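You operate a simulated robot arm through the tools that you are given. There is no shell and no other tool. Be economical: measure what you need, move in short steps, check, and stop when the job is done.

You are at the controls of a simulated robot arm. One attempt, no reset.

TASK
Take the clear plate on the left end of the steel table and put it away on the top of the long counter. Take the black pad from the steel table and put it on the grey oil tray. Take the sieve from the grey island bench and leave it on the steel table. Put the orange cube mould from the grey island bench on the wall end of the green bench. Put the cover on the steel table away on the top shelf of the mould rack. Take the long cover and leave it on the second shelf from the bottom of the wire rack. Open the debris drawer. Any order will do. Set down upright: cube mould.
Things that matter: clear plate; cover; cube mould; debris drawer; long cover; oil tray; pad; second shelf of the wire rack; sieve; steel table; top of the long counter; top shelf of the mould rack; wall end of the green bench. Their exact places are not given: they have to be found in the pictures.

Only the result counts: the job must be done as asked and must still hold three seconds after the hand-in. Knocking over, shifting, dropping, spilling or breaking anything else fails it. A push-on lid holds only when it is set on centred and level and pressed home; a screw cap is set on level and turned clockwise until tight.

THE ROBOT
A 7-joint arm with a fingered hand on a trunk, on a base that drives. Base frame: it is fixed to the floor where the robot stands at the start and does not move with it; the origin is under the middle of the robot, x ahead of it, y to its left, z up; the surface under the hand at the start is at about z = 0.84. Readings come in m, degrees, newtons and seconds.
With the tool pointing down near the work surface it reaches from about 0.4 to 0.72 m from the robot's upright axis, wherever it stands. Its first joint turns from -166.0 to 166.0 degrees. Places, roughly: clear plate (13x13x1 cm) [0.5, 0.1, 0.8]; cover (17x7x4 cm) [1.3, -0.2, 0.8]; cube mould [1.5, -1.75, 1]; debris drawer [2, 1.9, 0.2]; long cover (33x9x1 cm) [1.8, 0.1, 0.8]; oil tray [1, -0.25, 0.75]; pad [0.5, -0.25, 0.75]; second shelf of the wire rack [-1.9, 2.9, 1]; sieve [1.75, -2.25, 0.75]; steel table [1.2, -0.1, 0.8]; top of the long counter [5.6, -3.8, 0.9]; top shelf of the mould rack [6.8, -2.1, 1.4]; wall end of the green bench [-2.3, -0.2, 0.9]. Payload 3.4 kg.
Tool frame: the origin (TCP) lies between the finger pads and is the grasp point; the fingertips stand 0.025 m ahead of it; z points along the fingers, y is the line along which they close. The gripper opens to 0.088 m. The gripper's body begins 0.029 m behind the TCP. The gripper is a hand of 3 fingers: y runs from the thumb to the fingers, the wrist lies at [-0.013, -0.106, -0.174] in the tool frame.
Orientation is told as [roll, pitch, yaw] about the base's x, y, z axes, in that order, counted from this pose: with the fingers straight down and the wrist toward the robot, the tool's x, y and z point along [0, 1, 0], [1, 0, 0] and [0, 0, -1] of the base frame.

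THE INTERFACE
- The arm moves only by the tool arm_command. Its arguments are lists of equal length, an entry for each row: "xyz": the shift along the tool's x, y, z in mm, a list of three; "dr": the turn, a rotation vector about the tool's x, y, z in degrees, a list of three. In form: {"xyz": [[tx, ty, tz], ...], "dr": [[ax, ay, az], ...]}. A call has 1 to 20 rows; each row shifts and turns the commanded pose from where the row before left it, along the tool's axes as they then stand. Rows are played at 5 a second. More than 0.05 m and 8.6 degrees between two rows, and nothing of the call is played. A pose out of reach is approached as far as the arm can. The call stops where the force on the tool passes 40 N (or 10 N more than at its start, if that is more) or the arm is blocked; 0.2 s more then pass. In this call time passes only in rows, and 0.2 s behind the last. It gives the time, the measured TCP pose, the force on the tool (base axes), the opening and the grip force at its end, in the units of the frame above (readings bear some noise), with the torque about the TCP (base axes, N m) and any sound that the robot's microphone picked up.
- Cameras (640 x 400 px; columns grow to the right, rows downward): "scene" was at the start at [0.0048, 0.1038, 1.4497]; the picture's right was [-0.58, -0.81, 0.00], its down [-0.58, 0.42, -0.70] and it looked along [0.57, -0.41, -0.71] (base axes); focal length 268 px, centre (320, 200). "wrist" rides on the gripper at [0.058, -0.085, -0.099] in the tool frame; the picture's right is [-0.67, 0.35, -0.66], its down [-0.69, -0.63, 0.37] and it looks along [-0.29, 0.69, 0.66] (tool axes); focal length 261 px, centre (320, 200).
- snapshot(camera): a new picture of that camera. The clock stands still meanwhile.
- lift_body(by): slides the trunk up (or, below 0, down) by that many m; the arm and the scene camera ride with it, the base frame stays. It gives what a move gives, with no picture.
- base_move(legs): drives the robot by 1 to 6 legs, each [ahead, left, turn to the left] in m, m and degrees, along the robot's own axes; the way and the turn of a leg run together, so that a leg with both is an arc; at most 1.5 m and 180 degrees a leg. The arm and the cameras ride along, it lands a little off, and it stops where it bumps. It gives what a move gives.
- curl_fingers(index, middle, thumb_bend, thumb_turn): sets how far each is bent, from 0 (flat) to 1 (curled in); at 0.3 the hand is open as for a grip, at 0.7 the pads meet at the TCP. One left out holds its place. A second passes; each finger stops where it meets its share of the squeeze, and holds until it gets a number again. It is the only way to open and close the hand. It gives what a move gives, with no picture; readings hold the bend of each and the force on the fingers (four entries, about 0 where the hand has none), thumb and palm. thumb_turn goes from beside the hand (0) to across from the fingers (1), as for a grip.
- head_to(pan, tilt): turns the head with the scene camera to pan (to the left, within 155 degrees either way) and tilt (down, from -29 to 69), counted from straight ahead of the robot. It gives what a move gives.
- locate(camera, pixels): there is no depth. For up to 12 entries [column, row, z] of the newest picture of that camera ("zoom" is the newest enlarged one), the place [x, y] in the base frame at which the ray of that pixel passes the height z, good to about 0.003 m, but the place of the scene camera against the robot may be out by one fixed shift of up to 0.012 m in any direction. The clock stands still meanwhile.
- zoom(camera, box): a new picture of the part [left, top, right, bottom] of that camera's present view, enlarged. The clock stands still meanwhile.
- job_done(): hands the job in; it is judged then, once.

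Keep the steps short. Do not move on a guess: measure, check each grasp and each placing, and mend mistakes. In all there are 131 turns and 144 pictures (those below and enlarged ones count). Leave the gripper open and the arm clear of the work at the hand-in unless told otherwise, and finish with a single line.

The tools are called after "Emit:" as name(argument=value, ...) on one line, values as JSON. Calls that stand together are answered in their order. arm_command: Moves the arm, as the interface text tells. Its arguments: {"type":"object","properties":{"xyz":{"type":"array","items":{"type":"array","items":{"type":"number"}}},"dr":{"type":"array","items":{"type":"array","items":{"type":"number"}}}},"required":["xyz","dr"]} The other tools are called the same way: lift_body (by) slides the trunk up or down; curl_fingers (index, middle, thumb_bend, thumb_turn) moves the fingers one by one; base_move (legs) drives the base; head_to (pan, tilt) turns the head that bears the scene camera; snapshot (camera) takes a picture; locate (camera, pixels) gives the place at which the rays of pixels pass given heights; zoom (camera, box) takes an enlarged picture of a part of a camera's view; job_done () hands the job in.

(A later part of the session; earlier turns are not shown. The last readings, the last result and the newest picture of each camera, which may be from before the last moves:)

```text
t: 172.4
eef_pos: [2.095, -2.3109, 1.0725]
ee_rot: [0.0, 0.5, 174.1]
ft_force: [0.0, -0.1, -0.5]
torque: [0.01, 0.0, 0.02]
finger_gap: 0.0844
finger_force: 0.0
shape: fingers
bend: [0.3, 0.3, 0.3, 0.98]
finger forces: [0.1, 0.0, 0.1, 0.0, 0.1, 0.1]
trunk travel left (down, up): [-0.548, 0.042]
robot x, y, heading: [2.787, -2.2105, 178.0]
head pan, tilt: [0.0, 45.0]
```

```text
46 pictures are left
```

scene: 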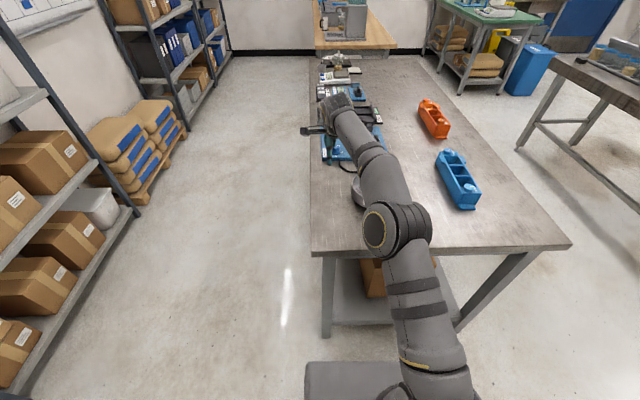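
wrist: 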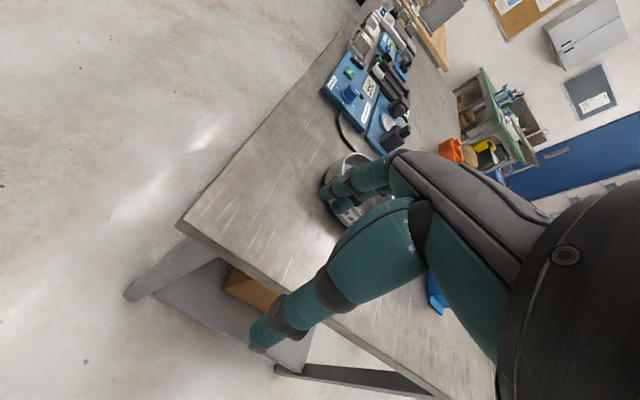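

I'll locate the visible rim points of the sieve, with a zoom for shape.

Emit:
zoom(camera="wrist", box=[290, 130, 410, 240])

Emit:
locate(camera="wrist", pixels=[[321, 190, 0.88], [331, 165, 0.88], [352, 154, 0.88], [370, 155, 0.88], [343, 226, 0.84], [326, 203, 0.84]])

```text
3.64 times, centred on (350, 185) of wrist
```

zoom: 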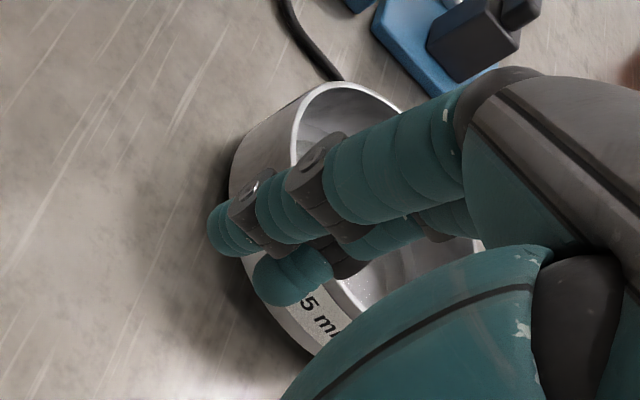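

```text
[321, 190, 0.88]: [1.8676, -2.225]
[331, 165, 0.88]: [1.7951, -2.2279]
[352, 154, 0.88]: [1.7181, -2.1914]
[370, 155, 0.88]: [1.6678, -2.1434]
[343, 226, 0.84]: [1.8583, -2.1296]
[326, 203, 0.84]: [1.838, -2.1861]
```

I'll test rim heights with the rim ellipse points: left (342,171), top (356,153), right (393,196), bottom (357,212).

Emit:
locate(camera="wrist", pixels=[[342, 171, 0.89], [356, 153, 0.89], [372, 159, 0.89], [393, 196, 0.89], [357, 212, 0.89], [325, 182, 0.84], [342, 171, 0.91], [372, 159, 0.91], [393, 196, 0.91], [357, 212, 0.91]])

```text
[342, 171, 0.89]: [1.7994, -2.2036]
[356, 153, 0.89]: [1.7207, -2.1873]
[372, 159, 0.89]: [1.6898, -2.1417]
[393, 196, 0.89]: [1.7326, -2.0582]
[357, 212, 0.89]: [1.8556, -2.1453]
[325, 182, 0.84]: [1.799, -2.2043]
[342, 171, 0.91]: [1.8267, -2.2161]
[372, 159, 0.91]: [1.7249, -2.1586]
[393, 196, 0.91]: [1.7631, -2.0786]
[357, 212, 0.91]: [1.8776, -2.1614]
```

The sieve is a 0.16 m ring centred near [1.775, -2.13], top at z≈0.89. I'll drive so the hand sits over its near wall.

Emit:
base_move(legs=[[0.3, -0.18, 0]])

Emit:
curl_fingers(index=0.48, middle=0.48, thumb_bend=0.48)

```text
t: 174.7
eef_pos: [1.8005, -2.1258, 1.0718]
ee_rot: [0.1, 0.6, 174.6]
ft_force: [-0.9, 0.3, -0.1]
torque: [0.04, 0.02, -0.01]
finger_gap: 0.0842
finger_force: 0.1
shape: fingers
bend: [0.3, 0.3, 0.3, 0.98]
finger forces: [0.0, 0.0, 0.0, 0.0, 0.0, 0.0]
trunk travel left (down, up): [-0.548, 0.042]
robot x, y, heading: [2.4959, -2.0232, 178.2]
head pan, tilt: [0.0, 45.0]
```

```text
t: 175.7
eef_pos: [1.8012, -2.1255, 1.0716]
ee_rot: [0.1, 0.5, 174.6]
ft_force: [-0.1, 0.0, -0.5]
torque: [-0.03, 0.02, 0.0]
finger_gap: 0.0465
finger_force: 0.1
shape: fingers
bend: [0.48, 0.48, 0.48, 0.98]
finger forces: [0.1, 0.0, 0.1, 0.0, 0.0, 0.0]
trunk travel left (down, up): [-0.548, 0.042]
robot x, y, heading: [2.4962, -2.0176, 178.3]
head pan, tilt: [0.0, 45.0]
```

I'll retract 54 mm to the near wall and descend to z≈0.93, then check.

Emit:
arm_command(xyz=[[0, -27, 0], [0, -27, 0], [0, 0, 47], [0, 0, 47], [0, 0, 46]], dr=[[0, 0, 0], [0, 0, 0], [0, 0, 0], [0, 0, 0], [0, 0, 0]])

Emit:
snapshot(camera="wrist")

```text
t: 176.8
eef_pos: [1.8559, -2.1312, 0.9341]
ee_rot: [-0.1, 0.6, 174.5]
ft_force: [-0.2, 0.6, -0.3]
torque: [-0.01, -0.03, 0.04]
finger_gap: 0.0464
finger_force: 0.0
shape: fingers
bend: [0.48, 0.48, 0.48, 0.98]
finger forces: [0.0, 0.0, 0.0, 0.1, 0.0, 0.1]
trunk travel left (down, up): [-0.548, 0.042]
robot x, y, heading: [2.4979, -2.0195, 178.1]
head pan, tilt: [0.0, 45.0]
```

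```text
44 pictures are left
```

wrist: 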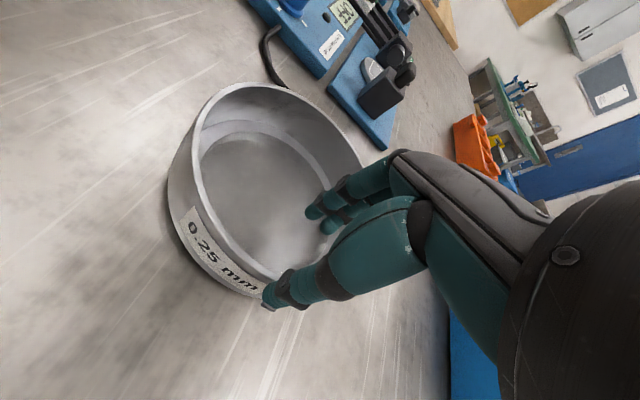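

The thumb is near the wall's outside and the fingers are inside. I'll check the rim position precisely.

Emit:
locate(camera="wrist", pixels=[[222, 243, 0.89], [256, 270, 0.89], [195, 165, 0.89], [245, 86, 0.89], [330, 117, 0.89], [360, 160, 0.89]])

```text
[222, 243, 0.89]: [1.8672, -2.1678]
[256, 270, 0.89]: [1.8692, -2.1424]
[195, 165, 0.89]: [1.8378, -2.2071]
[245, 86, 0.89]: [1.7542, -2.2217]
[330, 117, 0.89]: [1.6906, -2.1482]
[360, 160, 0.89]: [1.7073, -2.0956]
```

The near wall is at x≈1.868, so I'll shift 12 mm toward me, go down to z≈0.885 and close on it.

Emit:
arm_command(xyz=[[0, -12, 0], [0, 0, 30], [0, 0, 12], [0, 0, 6]], dr=[[0, 0, 0], [0, 0, 0], [0, 0, 0], [0, 0, 0]])

Emit:
curl_fingers(index=0.85, middle=0.85, thumb_bend=0.85)

Emit:
arm_command(xyz=[[0, 0, -20], [0, 0, -40]], dr=[[0, 0, 0], [0, 0, 0]])

Emit:
snapshot(camera="wrist")

```text
t: 177.8
eef_pos: [1.8627, -2.1314, 0.9017]
ee_rot: [0.5, -0.9, 174.5]
ft_force: [2.2, 2.0, 17.9]
torque: [0.12, 0.43, -0.04]
finger_gap: 0.046
finger_force: 9.7
shape: fingers
bend: [0.48, 0.49, 0.48, 0.98]
finger forces: [4.7, 13.4, 0.0, 0.1, 0.1, 0.0]
trunk travel left (down, up): [-0.548, 0.042]
robot x, y, heading: [2.4958, -2.0205, 177.9]
head pan, tilt: [0.0, 45.0]
stopped in row 4: the force on the tool passed its limit at 46 N (the readings are from after the stop); the commanded pose is now the measured one
```

```text
t: 178.8
eef_pos: [1.8643, -2.1319, 0.8958]
ee_rot: [0.3, -0.4, 174.6]
ft_force: [0.7, 0.6, -0.4]
torque: [0.09, 0.04, -0.1]
finger_gap: 0.0
finger_force: 17.5
shape: fingers
bend: [0.76, 0.85, 0.76, 0.91]
finger forces: [16.9, 0.0, 0.0, 0.0, 17.4, 0.0]
trunk travel left (down, up): [-0.548, 0.042]
robot x, y, heading: [2.4956, -2.0191, 178.2]
head pan, tilt: [0.0, 45.0]
```

```text
t: 179.4
eef_pos: [1.8638, -2.1333, 0.9541]
ee_rot: [0.3, -0.4, 174.6]
ft_force: [0.1, -0.8, -2.6]
torque: [-0.13, -0.06, 0.03]
finger_gap: 0.0002
finger_force: 15.2
shape: fingers
bend: [0.76, 0.85, 0.76, 0.91]
finger forces: [13.2, 1.7, 0.0, 0.1, 15.8, 0.0]
trunk travel left (down, up): [-0.548, 0.042]
robot x, y, heading: [2.5003, -2.0226, 178.3]
head pan, tilt: [0.0, 45.0]
```

```text
43 pictures are left
```

wrist: 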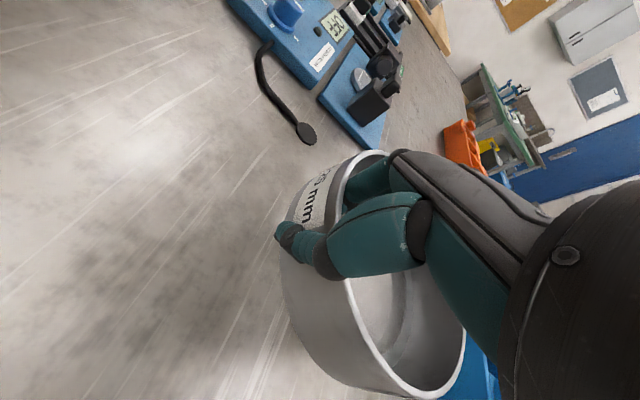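

The sieve is held, swung to the right of the hand. I'll raise it and drive round to the right side of the steel table, facing it near x≈1.68.

Emit:
arm_command(xyz=[[0, 0, -45], [0, 0, -45], [0, 0, -45]], dr=[[0, 0, 0], [0, 0, 0], [0, 0, 0]])

Emit:
base_move(legs=[[-0.2, 0, 0], [0, -1.05, 0], [0, 0, -88], [0, 1.02, 0]])

Emit:
snapshot(camera="scene")

Emit:
snapshot(camera="wrist")

```text
t: 180.2
eef_pos: [1.8622, -2.1325, 1.0924]
ee_rot: [0.3, -0.5, 174.7]
ft_force: [0.6, 0.8, -2.8]
torque: [-0.19, -0.06, 0.02]
finger_gap: 0.0001
finger_force: 15.5
shape: fingers
bend: [0.76, 0.85, 0.76, 0.91]
finger forces: [13.0, 1.5, 0.1, 0.0, 15.3, 0.0]
trunk travel left (down, up): [-0.548, 0.042]
robot x, y, heading: [2.4962, -2.0219, 178.2]
head pan, tilt: [0.0, 45.0]
```

```text
t: 195.4
eef_pos: [1.5446, -0.3798, 1.0917]
ee_rot: [0.3, -0.4, 88.3]
ft_force: [-0.3, 0.4, -3.4]
torque: [-0.12, 0.12, -0.03]
finger_gap: 0.0
finger_force: 16.0
shape: fingers
bend: [0.76, 0.85, 0.76, 0.91]
finger forces: [14.1, 1.1, 0.1, 0.0, 15.5, 0.0]
trunk travel left (down, up): [-0.548, 0.042]
robot x, y, heading: [1.6961, -1.0087, 91.9]
head pan, tilt: [0.0, 45.0]
```

```text
42 pictures are left
```

scene: 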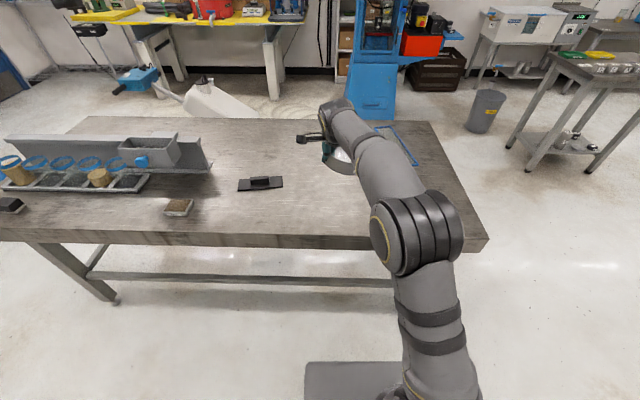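

```text
41 pictures are left
```

wrist: 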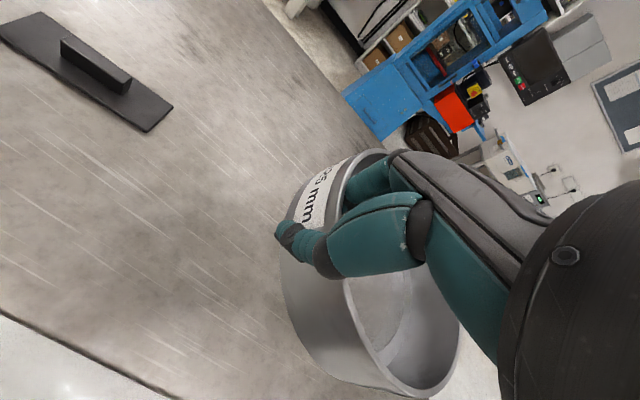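

The cover is the black float at (260,183) and the oil tray at (178,207). I'll locate the sieve's rim, table edge and these items.

Emit:
locate(camera="wrist", pixels=[[345, 280, 1.086], [420, 397, 1.086], [461, 330, 1.086], [375, 150, 1.086], [90, 360, 0.84], [171, 108, 0.845], [148, 131, 0.845], [3, 40, 0.845], [95, 65, 0.87]])

Emit:
locate(camera="scene", pixels=[[239, 184, 0.845], [282, 182, 0.845], [261, 180, 0.87], [178, 207, 0.855], [166, 213, 0.85], [193, 204, 0.85], [8, 204, 0.87], [200, 238, 0.84], [387, 129, 0.85], [405, 165, 0.85]])

```text
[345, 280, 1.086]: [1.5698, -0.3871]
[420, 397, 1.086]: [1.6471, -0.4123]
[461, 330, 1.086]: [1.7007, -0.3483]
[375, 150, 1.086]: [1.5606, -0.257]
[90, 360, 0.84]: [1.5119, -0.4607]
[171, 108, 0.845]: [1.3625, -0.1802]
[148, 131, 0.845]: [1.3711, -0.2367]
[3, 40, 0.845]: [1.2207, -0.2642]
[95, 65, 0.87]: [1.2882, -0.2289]
```

```text
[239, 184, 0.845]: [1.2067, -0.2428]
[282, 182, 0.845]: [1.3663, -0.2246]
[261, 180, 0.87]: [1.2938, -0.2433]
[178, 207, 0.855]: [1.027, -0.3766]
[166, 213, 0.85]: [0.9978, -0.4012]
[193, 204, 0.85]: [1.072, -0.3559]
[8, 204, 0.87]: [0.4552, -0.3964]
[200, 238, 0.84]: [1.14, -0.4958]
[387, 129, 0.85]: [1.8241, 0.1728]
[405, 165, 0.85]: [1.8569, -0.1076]
```

The sieve's centre is at [1.625, -0.335], over free table. I'll lower it until it rests.

Emit:
arm_command(xyz=[[0, 0, 46], [0, 0, 46], [0, 0, 46], [0, 0, 40], [0, 0, 8], [0, 0, 4], [0, 0, 3]], dr=[[0, 0, 0], [0, 0, 0], [0, 0, 0], [0, 0, 0], [0, 0, 0], [0, 0, 0], [0, 0, 0]])

Emit:
snapshot(camera="wrist")

```text
t: 197.0
eef_pos: [1.5448, -0.3782, 0.8997]
ee_rot: [0.2, -0.4, 88.1]
ft_force: [1.3, 0.1, -2.8]
torque: [-0.08, 0.17, 0.02]
finger_gap: 0.0
finger_force: 15.3
shape: fingers
bend: [0.76, 0.85, 0.76, 0.91]
finger forces: [14.1, 0.9, 0.1, 0.0, 15.3, 0.1]
trunk travel left (down, up): [-0.548, 0.042]
robot x, y, heading: [1.6952, -1.0043, 91.9]
head pan, tilt: [0.0, 45.0]
```

```text
40 pictures are left
```

wrist: 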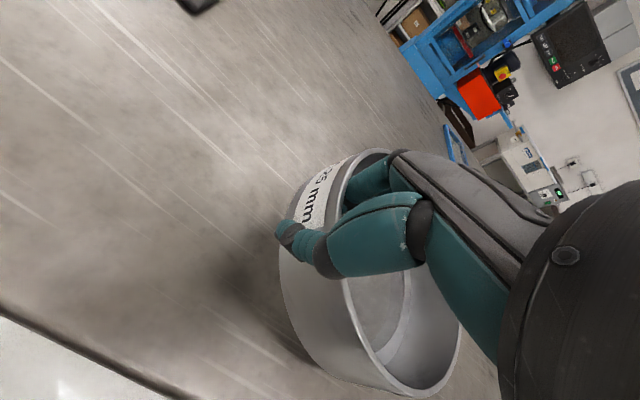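

It still hangs (-2.8 N). I'll go down in 2 mm steps until the table carries it.

Emit:
arm_command(xyz=[[0, 0, 2], [0, 0, 2], [0, 0, 2], [0, 0, 2]], dr=[[0, 0, 0], [0, 0, 0], [0, 0, 0], [0, 0, 0]])

Emit:
arm_command(xyz=[[0, 0, 2], [0, 0, 2]], dr=[[0, 0, 0], [0, 0, 0]])

```text
t: 198.0
eef_pos: [1.5443, -0.3778, 0.8911]
ee_rot: [0.3, -0.4, 88.1]
ft_force: [0.5, 0.4, -2.3]
torque: [-0.09, 0.16, -0.01]
finger_gap: 0.0
finger_force: 15.0
shape: fingers
bend: [0.76, 0.85, 0.76, 0.91]
finger forces: [14.1, 0.9, 0.0, 0.0, 15.3, 0.0]
trunk travel left (down, up): [-0.548, 0.042]
robot x, y, heading: [1.694, -1.0073, 91.7]
head pan, tilt: [0.0, 45.0]
```

```text
t: 198.6
eef_pos: [1.5437, -0.378, 0.8865]
ee_rot: [0.3, -0.4, 88.0]
ft_force: [-0.5, -0.7, -2.6]
torque: [-0.12, 0.15, 0.0]
finger_gap: 0.0
finger_force: 14.8
shape: fingers
bend: [0.76, 0.85, 0.76, 0.91]
finger forces: [14.2, 0.9, 0.0, 0.0, 15.3, 0.0]
trunk travel left (down, up): [-0.548, 0.042]
robot x, y, heading: [1.6963, -1.0048, 91.9]
head pan, tilt: [0.0, 45.0]
```

Still free. I'll continue in small steps.

Emit:
arm_command(xyz=[[0, 0, 2], [0, 0, 2], [0, 0, 2], [0, 0, 2], [0, 0, 2]], dr=[[0, 0, 0], [0, 0, 0], [0, 0, 0], [0, 0, 0], [0, 0, 0]])

Emit:
zoom(camera="wrist", box=[200, 120, 520, 400])

```text
t: 199.8
eef_pos: [1.5434, -0.379, 0.8771]
ee_rot: [0.3, -0.4, 88.2]
ft_force: [-1.2, -0.4, -0.1]
torque: [-0.08, -0.08, 0.03]
finger_gap: 0.0002
finger_force: 17.3
shape: fingers
bend: [0.77, 0.85, 0.76, 0.91]
finger forces: [15.6, 1.2, 0.0, 0.0, 17.8, 0.0]
trunk travel left (down, up): [-0.548, 0.042]
robot x, y, heading: [1.6954, -1.0062, 92.0]
head pan, tilt: [0.0, 45.0]
```

```text
1.43 times, centred on (360, 260) of wrist
```

zoom: 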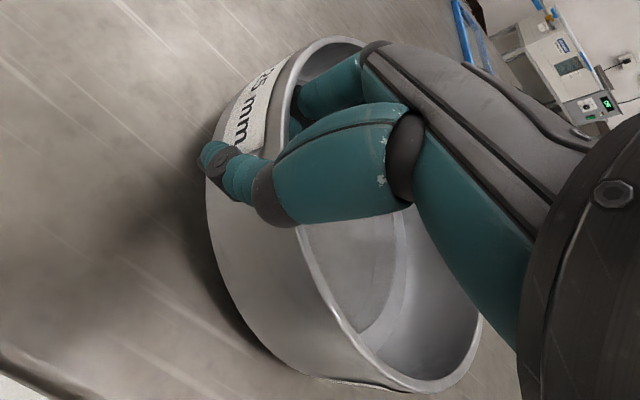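

The table now carries the sieve. I'll settle 2 mm more, release, and rise.

Emit:
arm_command(xyz=[[0, 0, 2]], dr=[[0, 0, 0]])

Emit:
curl_fingers(index=0.5, middle=0.5, thumb_bend=0.5)

Emit:
arm_command(xyz=[[0, 0, -20], [0, 0, -45], [0, 0, -45], [0, 0, -45], [0, 0, -45]], dr=[[0, 0, 0], [0, 0, 0], [0, 0, 0], [0, 0, 0], [0, 0, 0]])

Emit:
snapshot(camera="scene")

```text
t: 200.2
eef_pos: [1.5432, -0.3792, 0.8749]
ee_rot: [0.4, -0.4, 88.2]
ft_force: [-0.5, 0.1, 1.6]
torque: [-0.14, -0.14, -0.01]
finger_gap: 0.0001
finger_force: 18.5
shape: fingers
bend: [0.77, 0.85, 0.76, 0.9]
finger forces: [16.9, 0.9, 0.1, 0.0, 18.8, 0.0]
trunk travel left (down, up): [-0.548, 0.042]
robot x, y, heading: [1.6946, -1.0059, 91.4]
head pan, tilt: [0.0, 45.0]
```

```text
t: 201.2
eef_pos: [1.5438, -0.38, 0.8796]
ee_rot: [0.4, -0.9, 88.3]
ft_force: [-0.6, -3.4, 38.9]
torque: [0.5, 0.11, -0.01]
finger_gap: 0.0258
finger_force: 19.5
shape: fingers
bend: [0.72, 0.55, 0.5, 0.97]
finger forces: [26.2, 12.5, 0.0, 0.0, 0.0, 0.1]
trunk travel left (down, up): [-0.548, 0.042]
robot x, y, heading: [1.6979, -1.0058, 92.0]
head pan, tilt: [0.0, 45.0]
```

```text
t: 202.4
eef_pos: [1.5453, -0.3812, 1.0761]
ee_rot: [0.3, -0.5, 88.1]
ft_force: [0.2, 0.6, 0.0]
torque: [0.01, 0.01, -0.01]
finger_gap: 0.0411
finger_force: 0.1
shape: fingers
bend: [0.5, 0.5, 0.5, 0.97]
finger forces: [0.0, 0.0, 0.0, 0.0, 0.1, 0.1]
trunk travel left (down, up): [-0.548, 0.042]
robot x, y, heading: [1.6954, -1.0019, 92.0]
head pan, tilt: [0.0, 45.0]
```

```text
38 pictures are left
```

scene: 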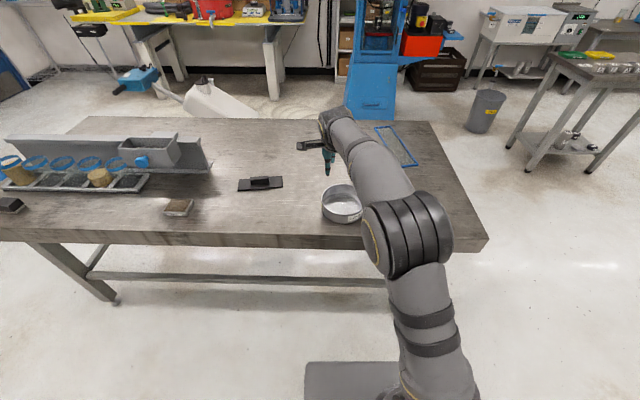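

The sieve stands upright on the table. Next is the pad, near [0.455, -0.396]: I'll slide left along the aisle so the hand is above it.

Emit:
base_move(legs=[[0, 0, -2], [-0.02, 1.12, 0]])

Emit:
curl_fingers(index=0.3, middle=0.3, thumb_bend=0.3)

Emit:
snapshot(camera="wrist")

Emit:
zoom(camera="scene", box=[180, 140, 420, 290])

```text
t: 208.5
eef_pos: [0.4652, -0.382, 1.0754]
ee_rot: [0.2, -0.4, 85.4]
ft_force: [-0.4, 0.0, 0.0]
torque: [-0.01, -0.02, 0.0]
finger_gap: 0.0411
finger_force: 0.1
shape: fingers
bend: [0.5, 0.5, 0.5, 0.97]
finger forces: [0.0, 0.0, 0.0, 0.0, 0.0, 0.1]
trunk travel left (down, up): [-0.548, 0.042]
robot x, y, heading: [0.5897, -1.0122, 89.0]
head pan, tilt: [0.0, 45.0]
```

```text
t: 209.5
eef_pos: [0.4654, -0.382, 1.0754]
ee_rot: [0.3, -0.4, 85.4]
ft_force: [-0.7, 1.1, 0.1]
torque: [0.01, 0.0, -0.01]
finger_gap: 0.0844
finger_force: 0.1
shape: fingers
bend: [0.3, 0.3, 0.3, 0.97]
finger forces: [0.0, 0.0, 0.1, 0.1, 0.1, 0.1]
trunk travel left (down, up): [-0.548, 0.042]
robot x, y, heading: [0.5878, -1.0111, 89.0]
head pan, tilt: [0.0, 45.0]
```

```text
37 pictures are left
```

wrist: 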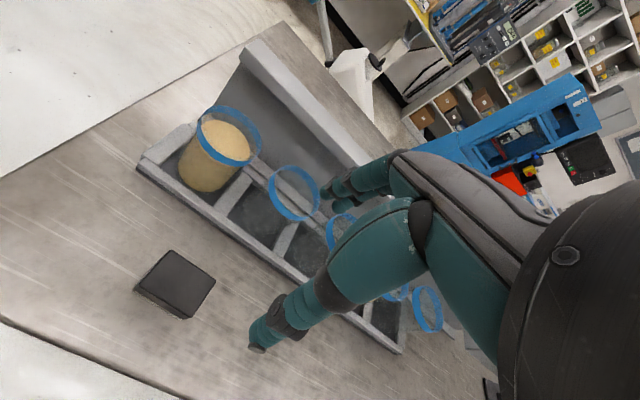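

```text
2.67 times, centred on (300, 215) of scene
```

zoom: 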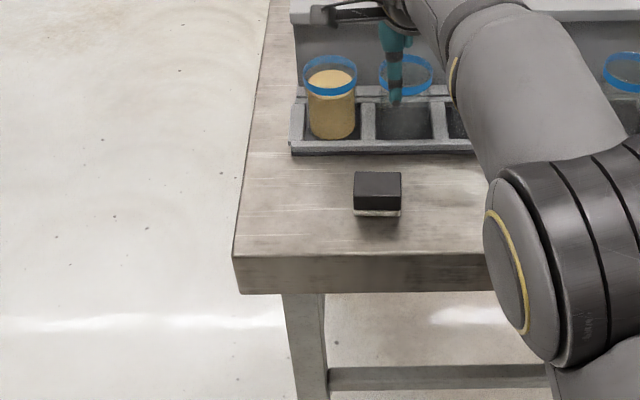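

I'll locate the pad's corners in both pictures.

Emit:
locate(camera="wrist", pixels=[[174, 250, 0.875], [215, 281, 0.875], [183, 315, 0.875], [137, 288, 0.875]])

Emit:
locate(camera="zoom", pixels=[[355, 172, 0.875], [401, 174, 0.875], [401, 208, 0.875], [353, 207, 0.875], [400, 217, 0.84], [354, 215, 0.84]])

```text
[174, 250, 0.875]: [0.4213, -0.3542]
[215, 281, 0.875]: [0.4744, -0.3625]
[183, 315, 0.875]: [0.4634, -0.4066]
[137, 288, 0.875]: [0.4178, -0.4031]
```

```text
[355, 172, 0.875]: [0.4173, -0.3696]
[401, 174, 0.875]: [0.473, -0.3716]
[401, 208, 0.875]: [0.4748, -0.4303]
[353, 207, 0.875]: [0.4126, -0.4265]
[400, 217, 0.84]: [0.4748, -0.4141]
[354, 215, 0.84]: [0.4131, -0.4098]
```

The pad is about 6×4 cm, centred near [0.444, -0.384]. I'll align, narrow the hand to 6.5 cm to stay clear of the jar tray, and come down.

Emit:
curl_fingers(index=0.39, middle=0.39, thumb_bend=0.39)

Emit:
arm_command(xyz=[[0, 0, 0], [21, -3, 0], [0, 0, 48], [0, 0, 48], [0, 0, 48]], dr=[[0, 0, -4.6], [0, 0, 0], [0, 0, 0], [0, 0, 0], [0, 0, 0]])

Emit:
snapshot(camera="wrist")

```text
t: 210.5
eef_pos: [0.4653, -0.3813, 1.0746]
ee_rot: [0.3, -0.5, 85.4]
ft_force: [0.1, -0.1, -0.6]
torque: [0.01, -0.01, 0.03]
finger_gap: 0.0664
finger_force: 0.2
shape: fingers
bend: [0.39, 0.39, 0.39, 0.97]
finger forces: [0.0, 0.1, 0.0, 0.0, 0.0, 0.0]
trunk travel left (down, up): [-0.548, 0.042]
robot x, y, heading: [0.5894, -1.0169, 89.0]
head pan, tilt: [0.0, 45.0]
```

```text
t: 211.7
eef_pos: [0.444, -0.383, 0.9318]
ee_rot: [0.3, -0.4, 90.1]
ft_force: [0.3, -0.5, 0.2]
torque: [-0.02, -0.01, 0.01]
finger_gap: 0.0663
finger_force: 0.1
shape: fingers
bend: [0.39, 0.39, 0.39, 0.97]
finger forces: [0.1, 0.0, 0.1, 0.0, 0.0, 0.0]
trunk travel left (down, up): [-0.548, 0.042]
robot x, y, heading: [0.5845, -1.0113, 88.9]
head pan, tilt: [0.0, 45.0]
```

```text
35 pictures are left
```

wrist: 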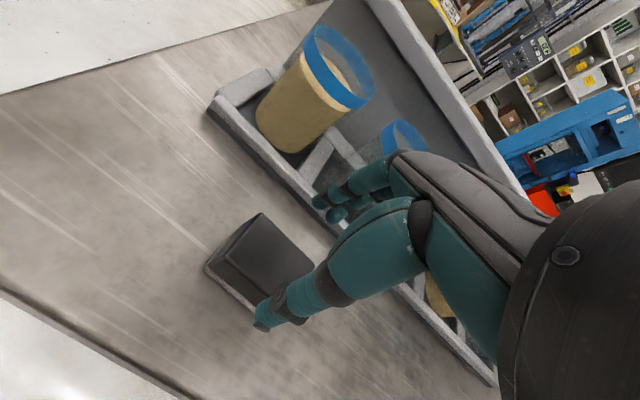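

I'll measure the pad top from this closer view: corners (262,213), (313,262), (213,262).

Emit:
locate(camera="wrist", pixels=[[262, 213, 0.878], [313, 262, 0.878], [213, 262, 0.878], [258, 308, 0.878], [205, 268, 0.84], [252, 311, 0.84], [320, 200, 0.85]])

```text
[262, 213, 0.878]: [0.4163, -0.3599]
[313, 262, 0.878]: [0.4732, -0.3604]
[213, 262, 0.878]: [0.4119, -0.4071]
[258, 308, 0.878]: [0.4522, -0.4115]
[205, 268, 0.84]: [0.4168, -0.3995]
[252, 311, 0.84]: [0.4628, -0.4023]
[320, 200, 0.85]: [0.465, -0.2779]
```

The pad's centre [0.443, -0.384] matches the hand. I'll go down, grip and lift a little.

Emit:
arm_command(xyz=[[0, -1, 35], [0, 0, 15], [0, 0, 7], [0, 0, 3]], dr=[[0, 0, 0], [0, 0, 0], [0, 0, 0], [0, 0, 0]])

Emit:
curl_fingers(index=0.7, middle=0.7, thumb_bend=0.7)

Emit:
arm_command(xyz=[[0, 0, -20], [0, 0, -48], [0, 0, -48], [0, 0, -48], [0, 0, -30]], dr=[[0, 0, 0], [0, 0, 0], [0, 0, 0], [0, 0, 0], [0, 0, 0]])

Emit:
snapshot(camera="wrist")

```text
t: 212.7
eef_pos: [0.4443, -0.3832, 0.8698]
ee_rot: [0.3, -0.5, 90.0]
ft_force: [-0.4, 0.3, -0.6]
torque: [0.02, 0.01, -0.02]
finger_gap: 0.0664
finger_force: 0.1
shape: fingers
bend: [0.39, 0.39, 0.39, 0.97]
finger forces: [0.1, 0.0, 0.0, 0.1, 0.0, 0.0]
trunk travel left (down, up): [-0.548, 0.042]
robot x, y, heading: [0.5877, -1.0133, 89.3]
head pan, tilt: [0.0, 45.0]
```

```text
t: 213.7
eef_pos: [0.4448, -0.3834, 0.8714]
ee_rot: [0.3, -0.5, 90.1]
ft_force: [-0.2, -0.1, 2.3]
torque: [0.09, -0.03, -0.01]
finger_gap: 0.0369
finger_force: 17.0
shape: fingers
bend: [0.55, 0.59, 0.53, 0.96]
finger forces: [9.3, 8.6, 0.0, 0.1, 16.7, 0.1]
trunk travel left (down, up): [-0.548, 0.042]
robot x, y, heading: [0.5851, -1.0157, 89.1]
head pan, tilt: [0.0, 45.0]
```

```text
t: 214.9
eef_pos: [0.4449, -0.387, 1.0634]
ee_rot: [0.3, -0.4, 90.0]
ft_force: [0.5, 0.1, 0.3]
torque: [0.02, 0.01, 0.01]
finger_gap: 0.0367
finger_force: 16.9
shape: fingers
bend: [0.56, 0.6, 0.53, 0.96]
finger forces: [9.1, 7.7, 0.0, 0.0, 16.7, 0.0]
trunk travel left (down, up): [-0.548, 0.042]
robot x, y, heading: [0.5863, -1.0132, 89.3]
head pan, tilt: [0.0, 45.0]
```

```text
34 pictures are left
```

wrist: 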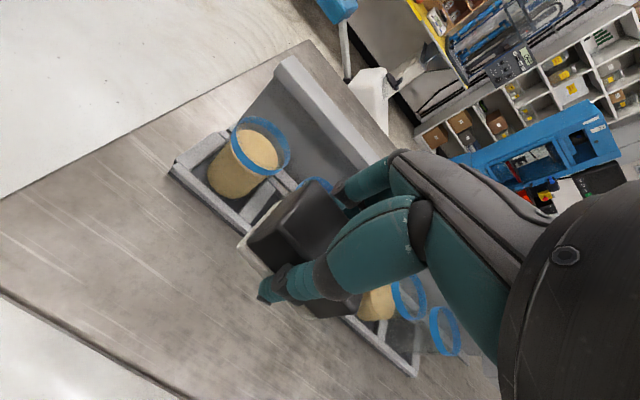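

The pad is held. I'll slide right 0.585 m to the oil tray and look.

Emit:
base_move(legs=[[0, -0.57, 0]])

Emit:
snapshot(camera="wrist")

Emit:
zoom(camera="scene", box=[200, 130, 400, 260])

```text
t: 218.2
eef_pos: [1.014, -0.3969, 1.0629]
ee_rot: [0.2, -0.6, 90.0]
ft_force: [0.0, -0.2, 0.1]
torque: [-0.02, -0.01, 0.0]
finger_gap: 0.0368
finger_force: 17.2
shape: fingers
bend: [0.56, 0.6, 0.53, 0.96]
finger forces: [9.0, 7.8, 0.0, 0.0, 16.7, 0.1]
trunk travel left (down, up): [-0.548, 0.042]
robot x, y, heading: [1.1567, -1.0227, 89.0]
head pan, tilt: [0.0, 45.0]
```

```text
33 pictures are left
```

wrist: 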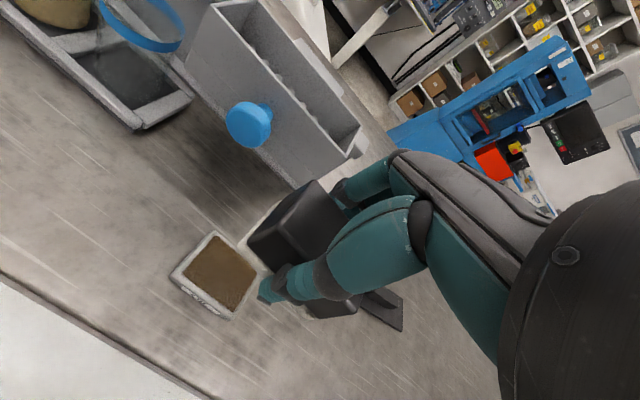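

```text
3.08 times, centred on (300, 195) of scene
```

zoom: 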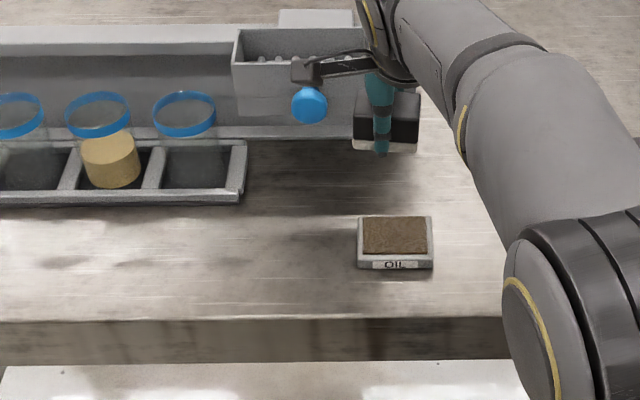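

The tray marked OIL is clear. I'll locate its corners.

Emit:
locate(camera="wrist", pixels=[[213, 233, 0.86], [257, 272, 0.86], [224, 314, 0.86], [172, 275, 0.86]])

Emit:
locate(camera="zoom", pixels=[[359, 217, 0.86], [432, 217, 0.86], [433, 258, 0.86], [358, 259, 0.86], [433, 268, 0.84], [358, 268, 0.84]])

```text
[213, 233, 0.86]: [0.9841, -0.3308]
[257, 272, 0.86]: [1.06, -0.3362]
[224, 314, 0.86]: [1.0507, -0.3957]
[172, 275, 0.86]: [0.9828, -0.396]
```

```text
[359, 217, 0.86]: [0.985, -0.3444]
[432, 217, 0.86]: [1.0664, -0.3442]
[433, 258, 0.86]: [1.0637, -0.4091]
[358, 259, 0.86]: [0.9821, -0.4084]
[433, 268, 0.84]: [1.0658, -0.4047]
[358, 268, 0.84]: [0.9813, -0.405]
```

Before lowering I must know how near the grey box and its blue knob are. I'll triangulate them.

Emit:
locate(camera="wrist", pixels=[[186, 68, 0.9], [186, 68, 0.95], [240, 125, 0.9], [240, 125, 0.95], [300, 186, 0.9], [300, 186, 0.95]])

Emit:
locate(camera="zoom", pixels=[[237, 115, 0.9], [237, 115, 0.95], [308, 106, 0.9], [308, 106, 0.95], [232, 62, 1.0], [232, 62, 0.95]])

```text
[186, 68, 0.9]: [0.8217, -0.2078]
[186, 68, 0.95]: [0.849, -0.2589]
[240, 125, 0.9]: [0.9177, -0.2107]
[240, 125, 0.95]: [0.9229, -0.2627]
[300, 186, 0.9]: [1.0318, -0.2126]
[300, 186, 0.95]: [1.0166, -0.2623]
```

```text
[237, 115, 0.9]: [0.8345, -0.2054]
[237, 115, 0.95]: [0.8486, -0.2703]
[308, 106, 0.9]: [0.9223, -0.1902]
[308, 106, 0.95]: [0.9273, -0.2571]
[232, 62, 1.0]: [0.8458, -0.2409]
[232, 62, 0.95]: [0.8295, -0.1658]
```

The box front is at y≈-0.26, about 5 cm clear of the hand. I'll move above the tray centre and lower until the pad rests.

Emit:
arm_command(xyz=[[-9, 30, 0], [0, 0, 48], [0, 0, 48], [0, 0, 48], [0, 0, 18], [0, 0, 4], [0, 0, 3], [0, 0, 2]], dr=[[0, 0, 0], [0, 0, 0], [0, 0, 0], [0, 0, 0], [0, 0, 0], [0, 0, 0], [0, 0, 0], [0, 0, 0]])

Emit:
snapshot(camera="wrist")

```text
t: 219.9
eef_pos: [1.0221, -0.3648, 0.8919]
ee_rot: [0.4, -0.5, 90.0]
ft_force: [-0.3, -0.5, 1.7]
torque: [0.03, -0.04, 0.01]
finger_gap: 0.0366
finger_force: 16.7
shape: fingers
bend: [0.56, 0.6, 0.53, 0.95]
finger forces: [9.1, 7.7, 0.0, 0.1, 17.0, 0.0]
trunk travel left (down, up): [-0.548, 0.042]
robot x, y, heading: [1.1556, -1.0259, 88.9]
head pan, tilt: [0.0, 45.0]
```

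```text
31 pictures are left
```

wrist: 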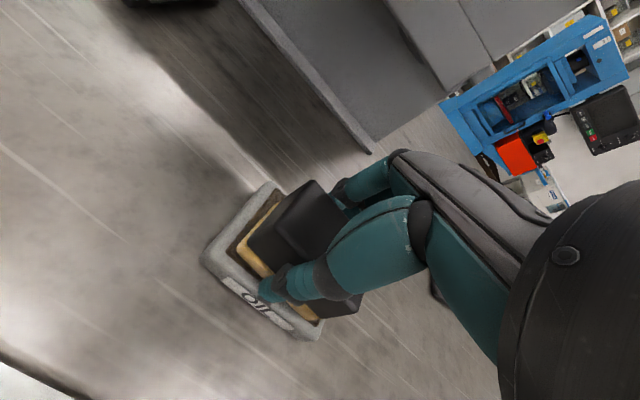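

The pad touches and is centred on the tray. I'll open slightly and rise.

Emit:
curl_fingers(index=0.48, middle=0.48, thumb_bend=0.46)

Emit:
arm_command(xyz=[[0, 0, -15], [0, 0, -48], [0, 0, -48], [0, 0, -48], [0, 0, -30]], dr=[[0, 0, 0], [0, 0, 0], [0, 0, 0], [0, 0, 0], [0, 0, 0]])

Emit:
snapshot(camera="wrist")

```text
t: 220.9
eef_pos: [1.0227, -0.3654, 0.8932]
ee_rot: [0.3, -0.5, 90.1]
ft_force: [-0.3, -0.9, -0.2]
torque: [0.0, 0.04, 0.0]
finger_gap: 0.0479
finger_force: 0.0
shape: fingers
bend: [0.48, 0.48, 0.46, 0.97]
finger forces: [0.0, 0.0, 0.0, 0.0, 0.0, 0.1]
trunk travel left (down, up): [-0.548, 0.042]
robot x, y, heading: [1.1555, -1.0233, 89.3]
head pan, tilt: [0.0, 45.0]
```

```text
t: 222.2
eef_pos: [1.0225, -0.3689, 1.0839]
ee_rot: [0.3, -0.4, 90.1]
ft_force: [0.0, 0.1, -0.1]
torque: [-0.02, 0.01, 0.0]
finger_gap: 0.0479
finger_force: 0.0
shape: fingers
bend: [0.48, 0.48, 0.46, 0.97]
finger forces: [0.0, 0.0, 0.1, 0.0, 0.0, 0.0]
trunk travel left (down, up): [-0.548, 0.042]
robot x, y, heading: [1.1579, -1.0188, 89.0]
head pan, tilt: [0.0, 45.0]
```

```text
30 pictures are left
```

wrist: 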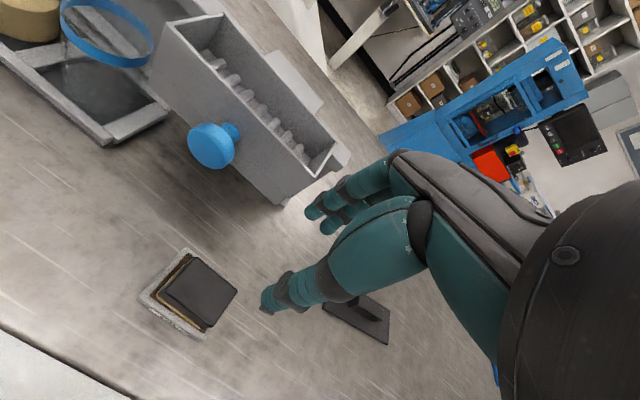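

The pad sits on the oil tray. Next is the black cover with its handle at about [1.29, -0.228]; I'll drive the hand over it.

Emit:
base_move(legs=[[0.145, -0.27, 0]])

Emit:
arm_command(xyz=[[0, 0, 48], [0, 0, 48]], dr=[[0, 0, 0], [0, 0, 0]])

Emit:
snapshot(camera="wrist")

```text
t: 224.2
eef_pos: [1.2942, -0.23, 1.0839]
ee_rot: [0.2, -0.5, 90.2]
ft_force: [0.0, -0.5, 1.7]
torque: [-0.02, 0.0, 0.01]
finger_gap: 0.048
finger_force: 0.0
shape: fingers
bend: [0.48, 0.48, 0.46, 0.97]
finger forces: [0.0, 0.0, 0.0, 0.1, 0.1, 0.1]
trunk travel left (down, up): [-0.548, 0.042]
robot x, y, heading: [1.4275, -0.8921, 89.2]
head pan, tilt: [0.0, 45.0]
```

```text
t: 224.8
eef_pos: [1.2923, -0.2308, 0.984]
ee_rot: [0.3, -0.4, 90.3]
ft_force: [-0.6, -0.4, -0.5]
torque: [0.01, 0.02, -0.01]
finger_gap: 0.0481
finger_force: 0.0
shape: fingers
bend: [0.48, 0.48, 0.46, 0.97]
finger forces: [0.0, 0.0, 0.0, 0.1, 0.0, 0.1]
trunk travel left (down, up): [-0.548, 0.042]
robot x, y, heading: [1.4292, -0.8835, 89.3]
head pan, tilt: [0.0, 45.0]
```

```text
29 pictures are left
```

wrist: 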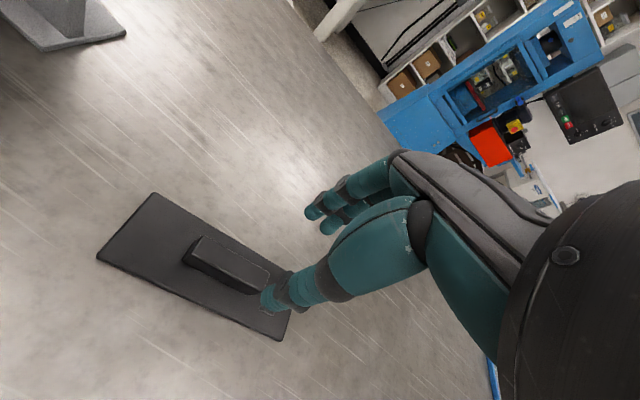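

I'll locate the handle's top edges: left end (192,250), far edge end (268,270), near end about (185,262).

Emit:
locate(camera="wrist", pixels=[[202, 236, 0.88], [186, 258, 0.875], [268, 274, 0.88], [228, 255, 0.88], [151, 194, 0.845], [97, 256, 0.845], [281, 340, 0.845]])

```text
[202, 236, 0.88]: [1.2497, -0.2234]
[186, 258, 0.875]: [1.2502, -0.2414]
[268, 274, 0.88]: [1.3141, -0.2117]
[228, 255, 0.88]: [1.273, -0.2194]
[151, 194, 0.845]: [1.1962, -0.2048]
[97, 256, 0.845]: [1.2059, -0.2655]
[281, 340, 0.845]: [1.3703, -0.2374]
```

The cover is turned +10° with its handle centred at [1.283, -0.225]. I'll align, descend, grip the handle and lift.

Emit:
arm_command(xyz=[[9, 5.5, 0], [0, 0, 0], [0, 0, 45], [0, 0, 40], [0, 0, 12], [0, 0, 4]], dr=[[0, 0, 0], [0, 0, -8], [0, 0, -2], [0, 0, 0], [0, 0, 0], [0, 0, 0]])

Emit:
curl_fingers(index=0.8, middle=0.8, thumb_bend=0.8)

Emit:
arm_command(xyz=[[0, 0, -20], [0, 0, -48], [0, 0, -48], [0, 0, -48], [0, 0, -48]], dr=[[0, 0, 0], [0, 0, 0], [0, 0, 0], [0, 0, 0], [0, 0, 0]])

Emit:
snapshot(camera="wrist")

```text
t: 226.2
eef_pos: [1.2833, -0.2233, 0.8867]
ee_rot: [0.2, -0.5, 100.3]
ft_force: [0.0, 0.2, 0.7]
torque: [-0.01, 0.03, -0.01]
finger_gap: 0.0482
finger_force: 0.1
shape: fingers
bend: [0.48, 0.48, 0.46, 0.97]
finger forces: [0.0, 0.0, 0.0, 0.0, 0.0, 0.1]
trunk travel left (down, up): [-0.548, 0.042]
robot x, y, heading: [1.4295, -0.8859, 89.3]
head pan, tilt: [0.0, 45.0]
```

```text
t: 227.2
eef_pos: [1.2835, -0.2233, 0.8872]
ee_rot: [0.2, -0.5, 100.3]
ft_force: [-0.1, 0.6, 3.3]
torque: [-0.11, 0.06, 0.05]
finger_gap: 0.0124
finger_force: 17.9
shape: fingers
bend: [0.76, 0.77, 0.61, 0.95]
finger forces: [7.9, 10.0, 0.0, 0.1, 16.9, 0.0]
trunk travel left (down, up): [-0.548, 0.042]
robot x, y, heading: [1.4293, -0.8834, 89.3]
head pan, tilt: [0.0, 45.0]
```

```text
t: 228.4
eef_pos: [1.2823, -0.2254, 1.0988]
ee_rot: [0.2, -0.5, 100.3]
ft_force: [0.2, 0.1, -1.0]
torque: [0.0, -0.05, -0.01]
finger_gap: 0.0129
finger_force: 17.9
shape: fingers
bend: [0.76, 0.78, 0.6, 0.93]
finger forces: [10.0, 7.7, 0.0, 0.0, 18.0, 0.1]
trunk travel left (down, up): [-0.548, 0.042]
robot x, y, heading: [1.4328, -0.8849, 89.3]
head pan, tilt: [0.0, 45.0]
```

```text
28 pictures are left
```

wrist: 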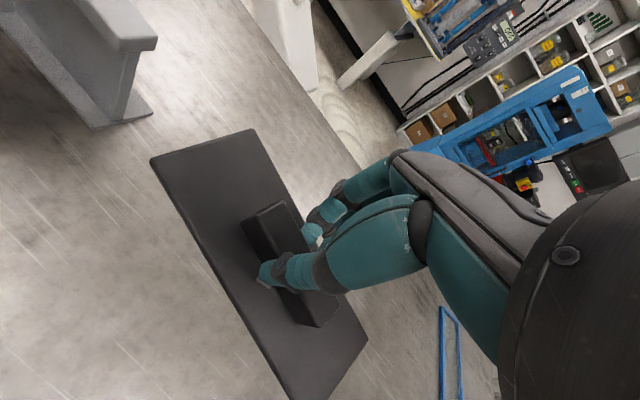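

The cover is held by its handle. I'll back off, turn toward the mould rack side, drive to x≈2.9 and look ahead.

Emit:
base_move(legs=[[-0.12, 0, 0], [0, 0, -89.3], [1.5, 0, 0]])

Emit:
head_to(pan=5, tilt=15)

Emit:
snapshot(camera="scene")

```text
t: 240.4
eef_pos: [3.5845, -0.8649, 1.0985]
ee_rot: [0.3, -0.6, 10.0]
ft_force: [-0.1, -0.6, 0.1]
torque: [0.0, 0.01, 0.01]
finger_gap: 0.0125
finger_force: 17.3
shape: fingers
bend: [0.76, 0.78, 0.6, 0.93]
finger forces: [9.9, 7.4, 0.0, 0.0, 17.4, 0.0]
trunk travel left (down, up): [-0.548, 0.042]
robot x, y, heading: [2.9263, -1.0087, -1.0]
head pan, tilt: [0.0, 45.0]
```

```text
t: 241.4
eef_pos: [3.585, -0.8658, 1.0974]
ee_rot: [0.3, -0.6, 10.1]
ft_force: [-0.6, 0.0, -1.0]
torque: [0.02, -0.02, 0.01]
finger_gap: 0.0127
finger_force: 17.6
shape: fingers
bend: [0.76, 0.78, 0.6, 0.93]
finger forces: [9.9, 7.4, 0.0, 0.1, 17.4, 0.0]
trunk travel left (down, up): [-0.548, 0.042]
robot x, y, heading: [2.9211, -1.009, -1.1]
head pan, tilt: [5.0, 15.0]
```

```text
27 pictures are left
```

scene: 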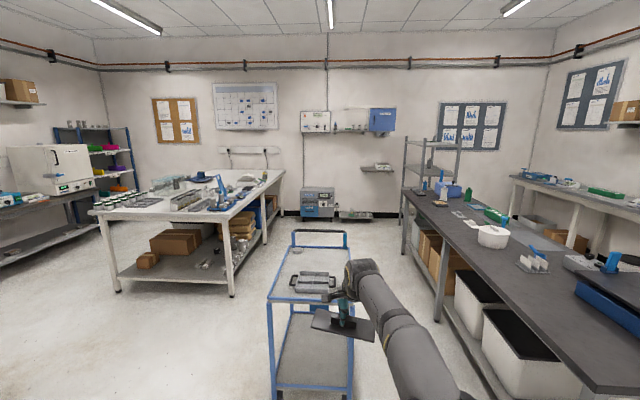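

The blue trolley stands ahead, with passages left and right of it. I'll locate feet and the rack.

Emit:
locate(camera="scene", pixels=[[275, 396, 0], [350, 396, 0], [294, 313, 0], [232, 297, 0], [267, 243, 0], [438, 320, 0], [404, 254, 0], [350, 302, 0.85], [270, 299, 0.85], [404, 143, 1.4], [460, 147, 1.4], [440, 325, 0.0]])

Emit:
zoom(camera="scene", box=[370, 120, 490, 270])

```text
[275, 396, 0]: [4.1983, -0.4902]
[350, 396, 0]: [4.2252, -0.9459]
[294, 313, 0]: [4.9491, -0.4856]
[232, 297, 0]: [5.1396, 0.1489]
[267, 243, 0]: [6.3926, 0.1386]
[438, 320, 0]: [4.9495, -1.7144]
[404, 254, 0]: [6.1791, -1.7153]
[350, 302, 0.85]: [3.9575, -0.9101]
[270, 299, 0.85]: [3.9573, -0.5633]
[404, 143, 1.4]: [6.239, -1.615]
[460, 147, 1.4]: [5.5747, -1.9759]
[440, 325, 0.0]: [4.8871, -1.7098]
```

```text
2.67 times, centred on (430, 195) of scene
```

zoom: 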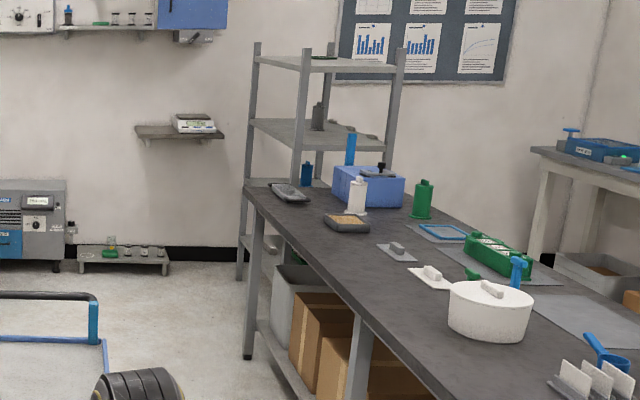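

The right-hand lane (y from -0.95 to -1.6) is wide enough for the narrow base. I'll drive along y≈-1.28 to beside the rack, then raise the arm.

Emit:
base_move(legs=[[0, -0.27, 1.1], [1.45, 0, 0], [1.45, 0, 0], [0.6, 0, 0]])

Emit:
lift_body(by=0.042)

Emit:
arm_command(xyz=[[0, 0, -46], [0, 0, -46], [0, 0, -46], [0, 0, -46], [0, 0, -46], [0, 0, -46], [0, 0, -46], [0, 0, -46]], dr=[[0, 0, 0], [0, 0, 0], [0, 0, 0], [0, 0, 0], [0, 0, 0], [0, 0, 0], [0, 0, 0], [0, 0, 0]])

Emit:
head_to(pan=-65, tilt=12)

Emit:
snapshot(camera="scene")

```text
t: 259.9
eef_pos: [7.0857, -1.0888, 1.0979]
ee_rot: [0.2, -0.5, 11.3]
ft_force: [0.2, -0.1, -0.5]
torque: [0.01, -0.03, -0.01]
finger_gap: 0.0124
finger_force: 17.7
shape: fingers
bend: [0.76, 0.78, 0.6, 0.93]
finger forces: [9.9, 7.4, 0.0, 0.0, 17.5, 0.1]
trunk travel left (down, up): [-0.548, 0.042]
robot x, y, heading: [6.4275, -1.2474, 0.3]
head pan, tilt: [5.0, 15.0]
```

```text
t: 260.8
eef_pos: [7.0853, -1.0888, 1.141]
ee_rot: [0.2, -0.4, 11.3]
ft_force: [0.3, 0.0, -0.6]
torque: [0.0, -0.04, -0.03]
finger_gap: 0.0124
finger_force: 17.6
shape: fingers
bend: [0.76, 0.78, 0.6, 0.93]
finger forces: [9.8, 7.4, 0.0, 0.0, 17.5, 0.0]
trunk travel left (down, up): [-0.59, 0.0]
robot x, y, heading: [6.4307, -1.2457, 0.4]
head pan, tilt: [5.0, 15.0]
```

```text
t: 262.6
eef_pos: [6.9936, -1.1167, 1.3405]
ee_rot: [0.2, -0.5, 11.4]
ft_force: [-0.3, -0.1, -0.9]
torque: [0.0, 0.02, -0.02]
finger_gap: 0.0123
finger_force: 17.8
shape: fingers
bend: [0.77, 0.78, 0.6, 0.93]
finger forces: [10.5, 7.3, 0.0, 0.0, 18.0, 0.1]
out of reach, approached as far as the arm can: row 2, 3, 4, 5, 6, 7, 8
trunk travel left (down, up): [-0.59, 0.0]
robot x, y, heading: [6.4264, -1.2485, 0.4]
head pan, tilt: [5.0, 15.0]
```

```text
t: 264.0
eef_pos: [6.9943, -1.1155, 1.3405]
ee_rot: [0.2, -0.6, 11.3]
ft_force: [0.0, 0.3, -1.2]
torque: [0.01, -0.01, 0.03]
finger_gap: 0.0119
finger_force: 18.1
shape: fingers
bend: [0.77, 0.78, 0.6, 0.93]
finger forces: [10.4, 7.3, 0.0, 0.1, 18.1, 0.1]
trunk travel left (down, up): [-0.59, 0.0]
robot x, y, heading: [6.4292, -1.2501, 0.2]
head pan, tilt: [-65.0, 12.0]
```

```text
25 pictures are left
```

scene: 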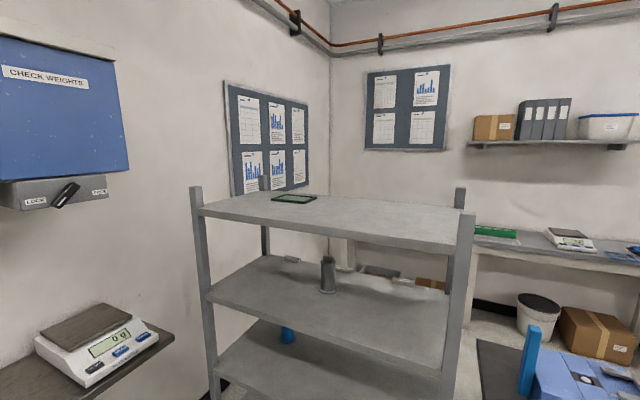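

I'll locate the top shelf's near edge assuming heights 1.3, 1.25 and 1.4 to determine its level.

Emit:
locate(camera="scene", pixels=[[447, 252, 1.4], [447, 252, 1.3], [447, 252, 1.25], [198, 212, 1.4], [198, 212, 1.3], [198, 212, 1.25], [455, 210, 1.3], [265, 193, 1.3], [295, 199, 1.3]])

```text
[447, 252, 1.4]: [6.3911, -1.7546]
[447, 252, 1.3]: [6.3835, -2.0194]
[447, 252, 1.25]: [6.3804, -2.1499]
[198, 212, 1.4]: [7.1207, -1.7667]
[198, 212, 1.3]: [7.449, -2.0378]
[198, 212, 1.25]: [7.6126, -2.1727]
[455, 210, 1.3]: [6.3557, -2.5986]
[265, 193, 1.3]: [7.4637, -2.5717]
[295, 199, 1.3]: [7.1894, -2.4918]
```

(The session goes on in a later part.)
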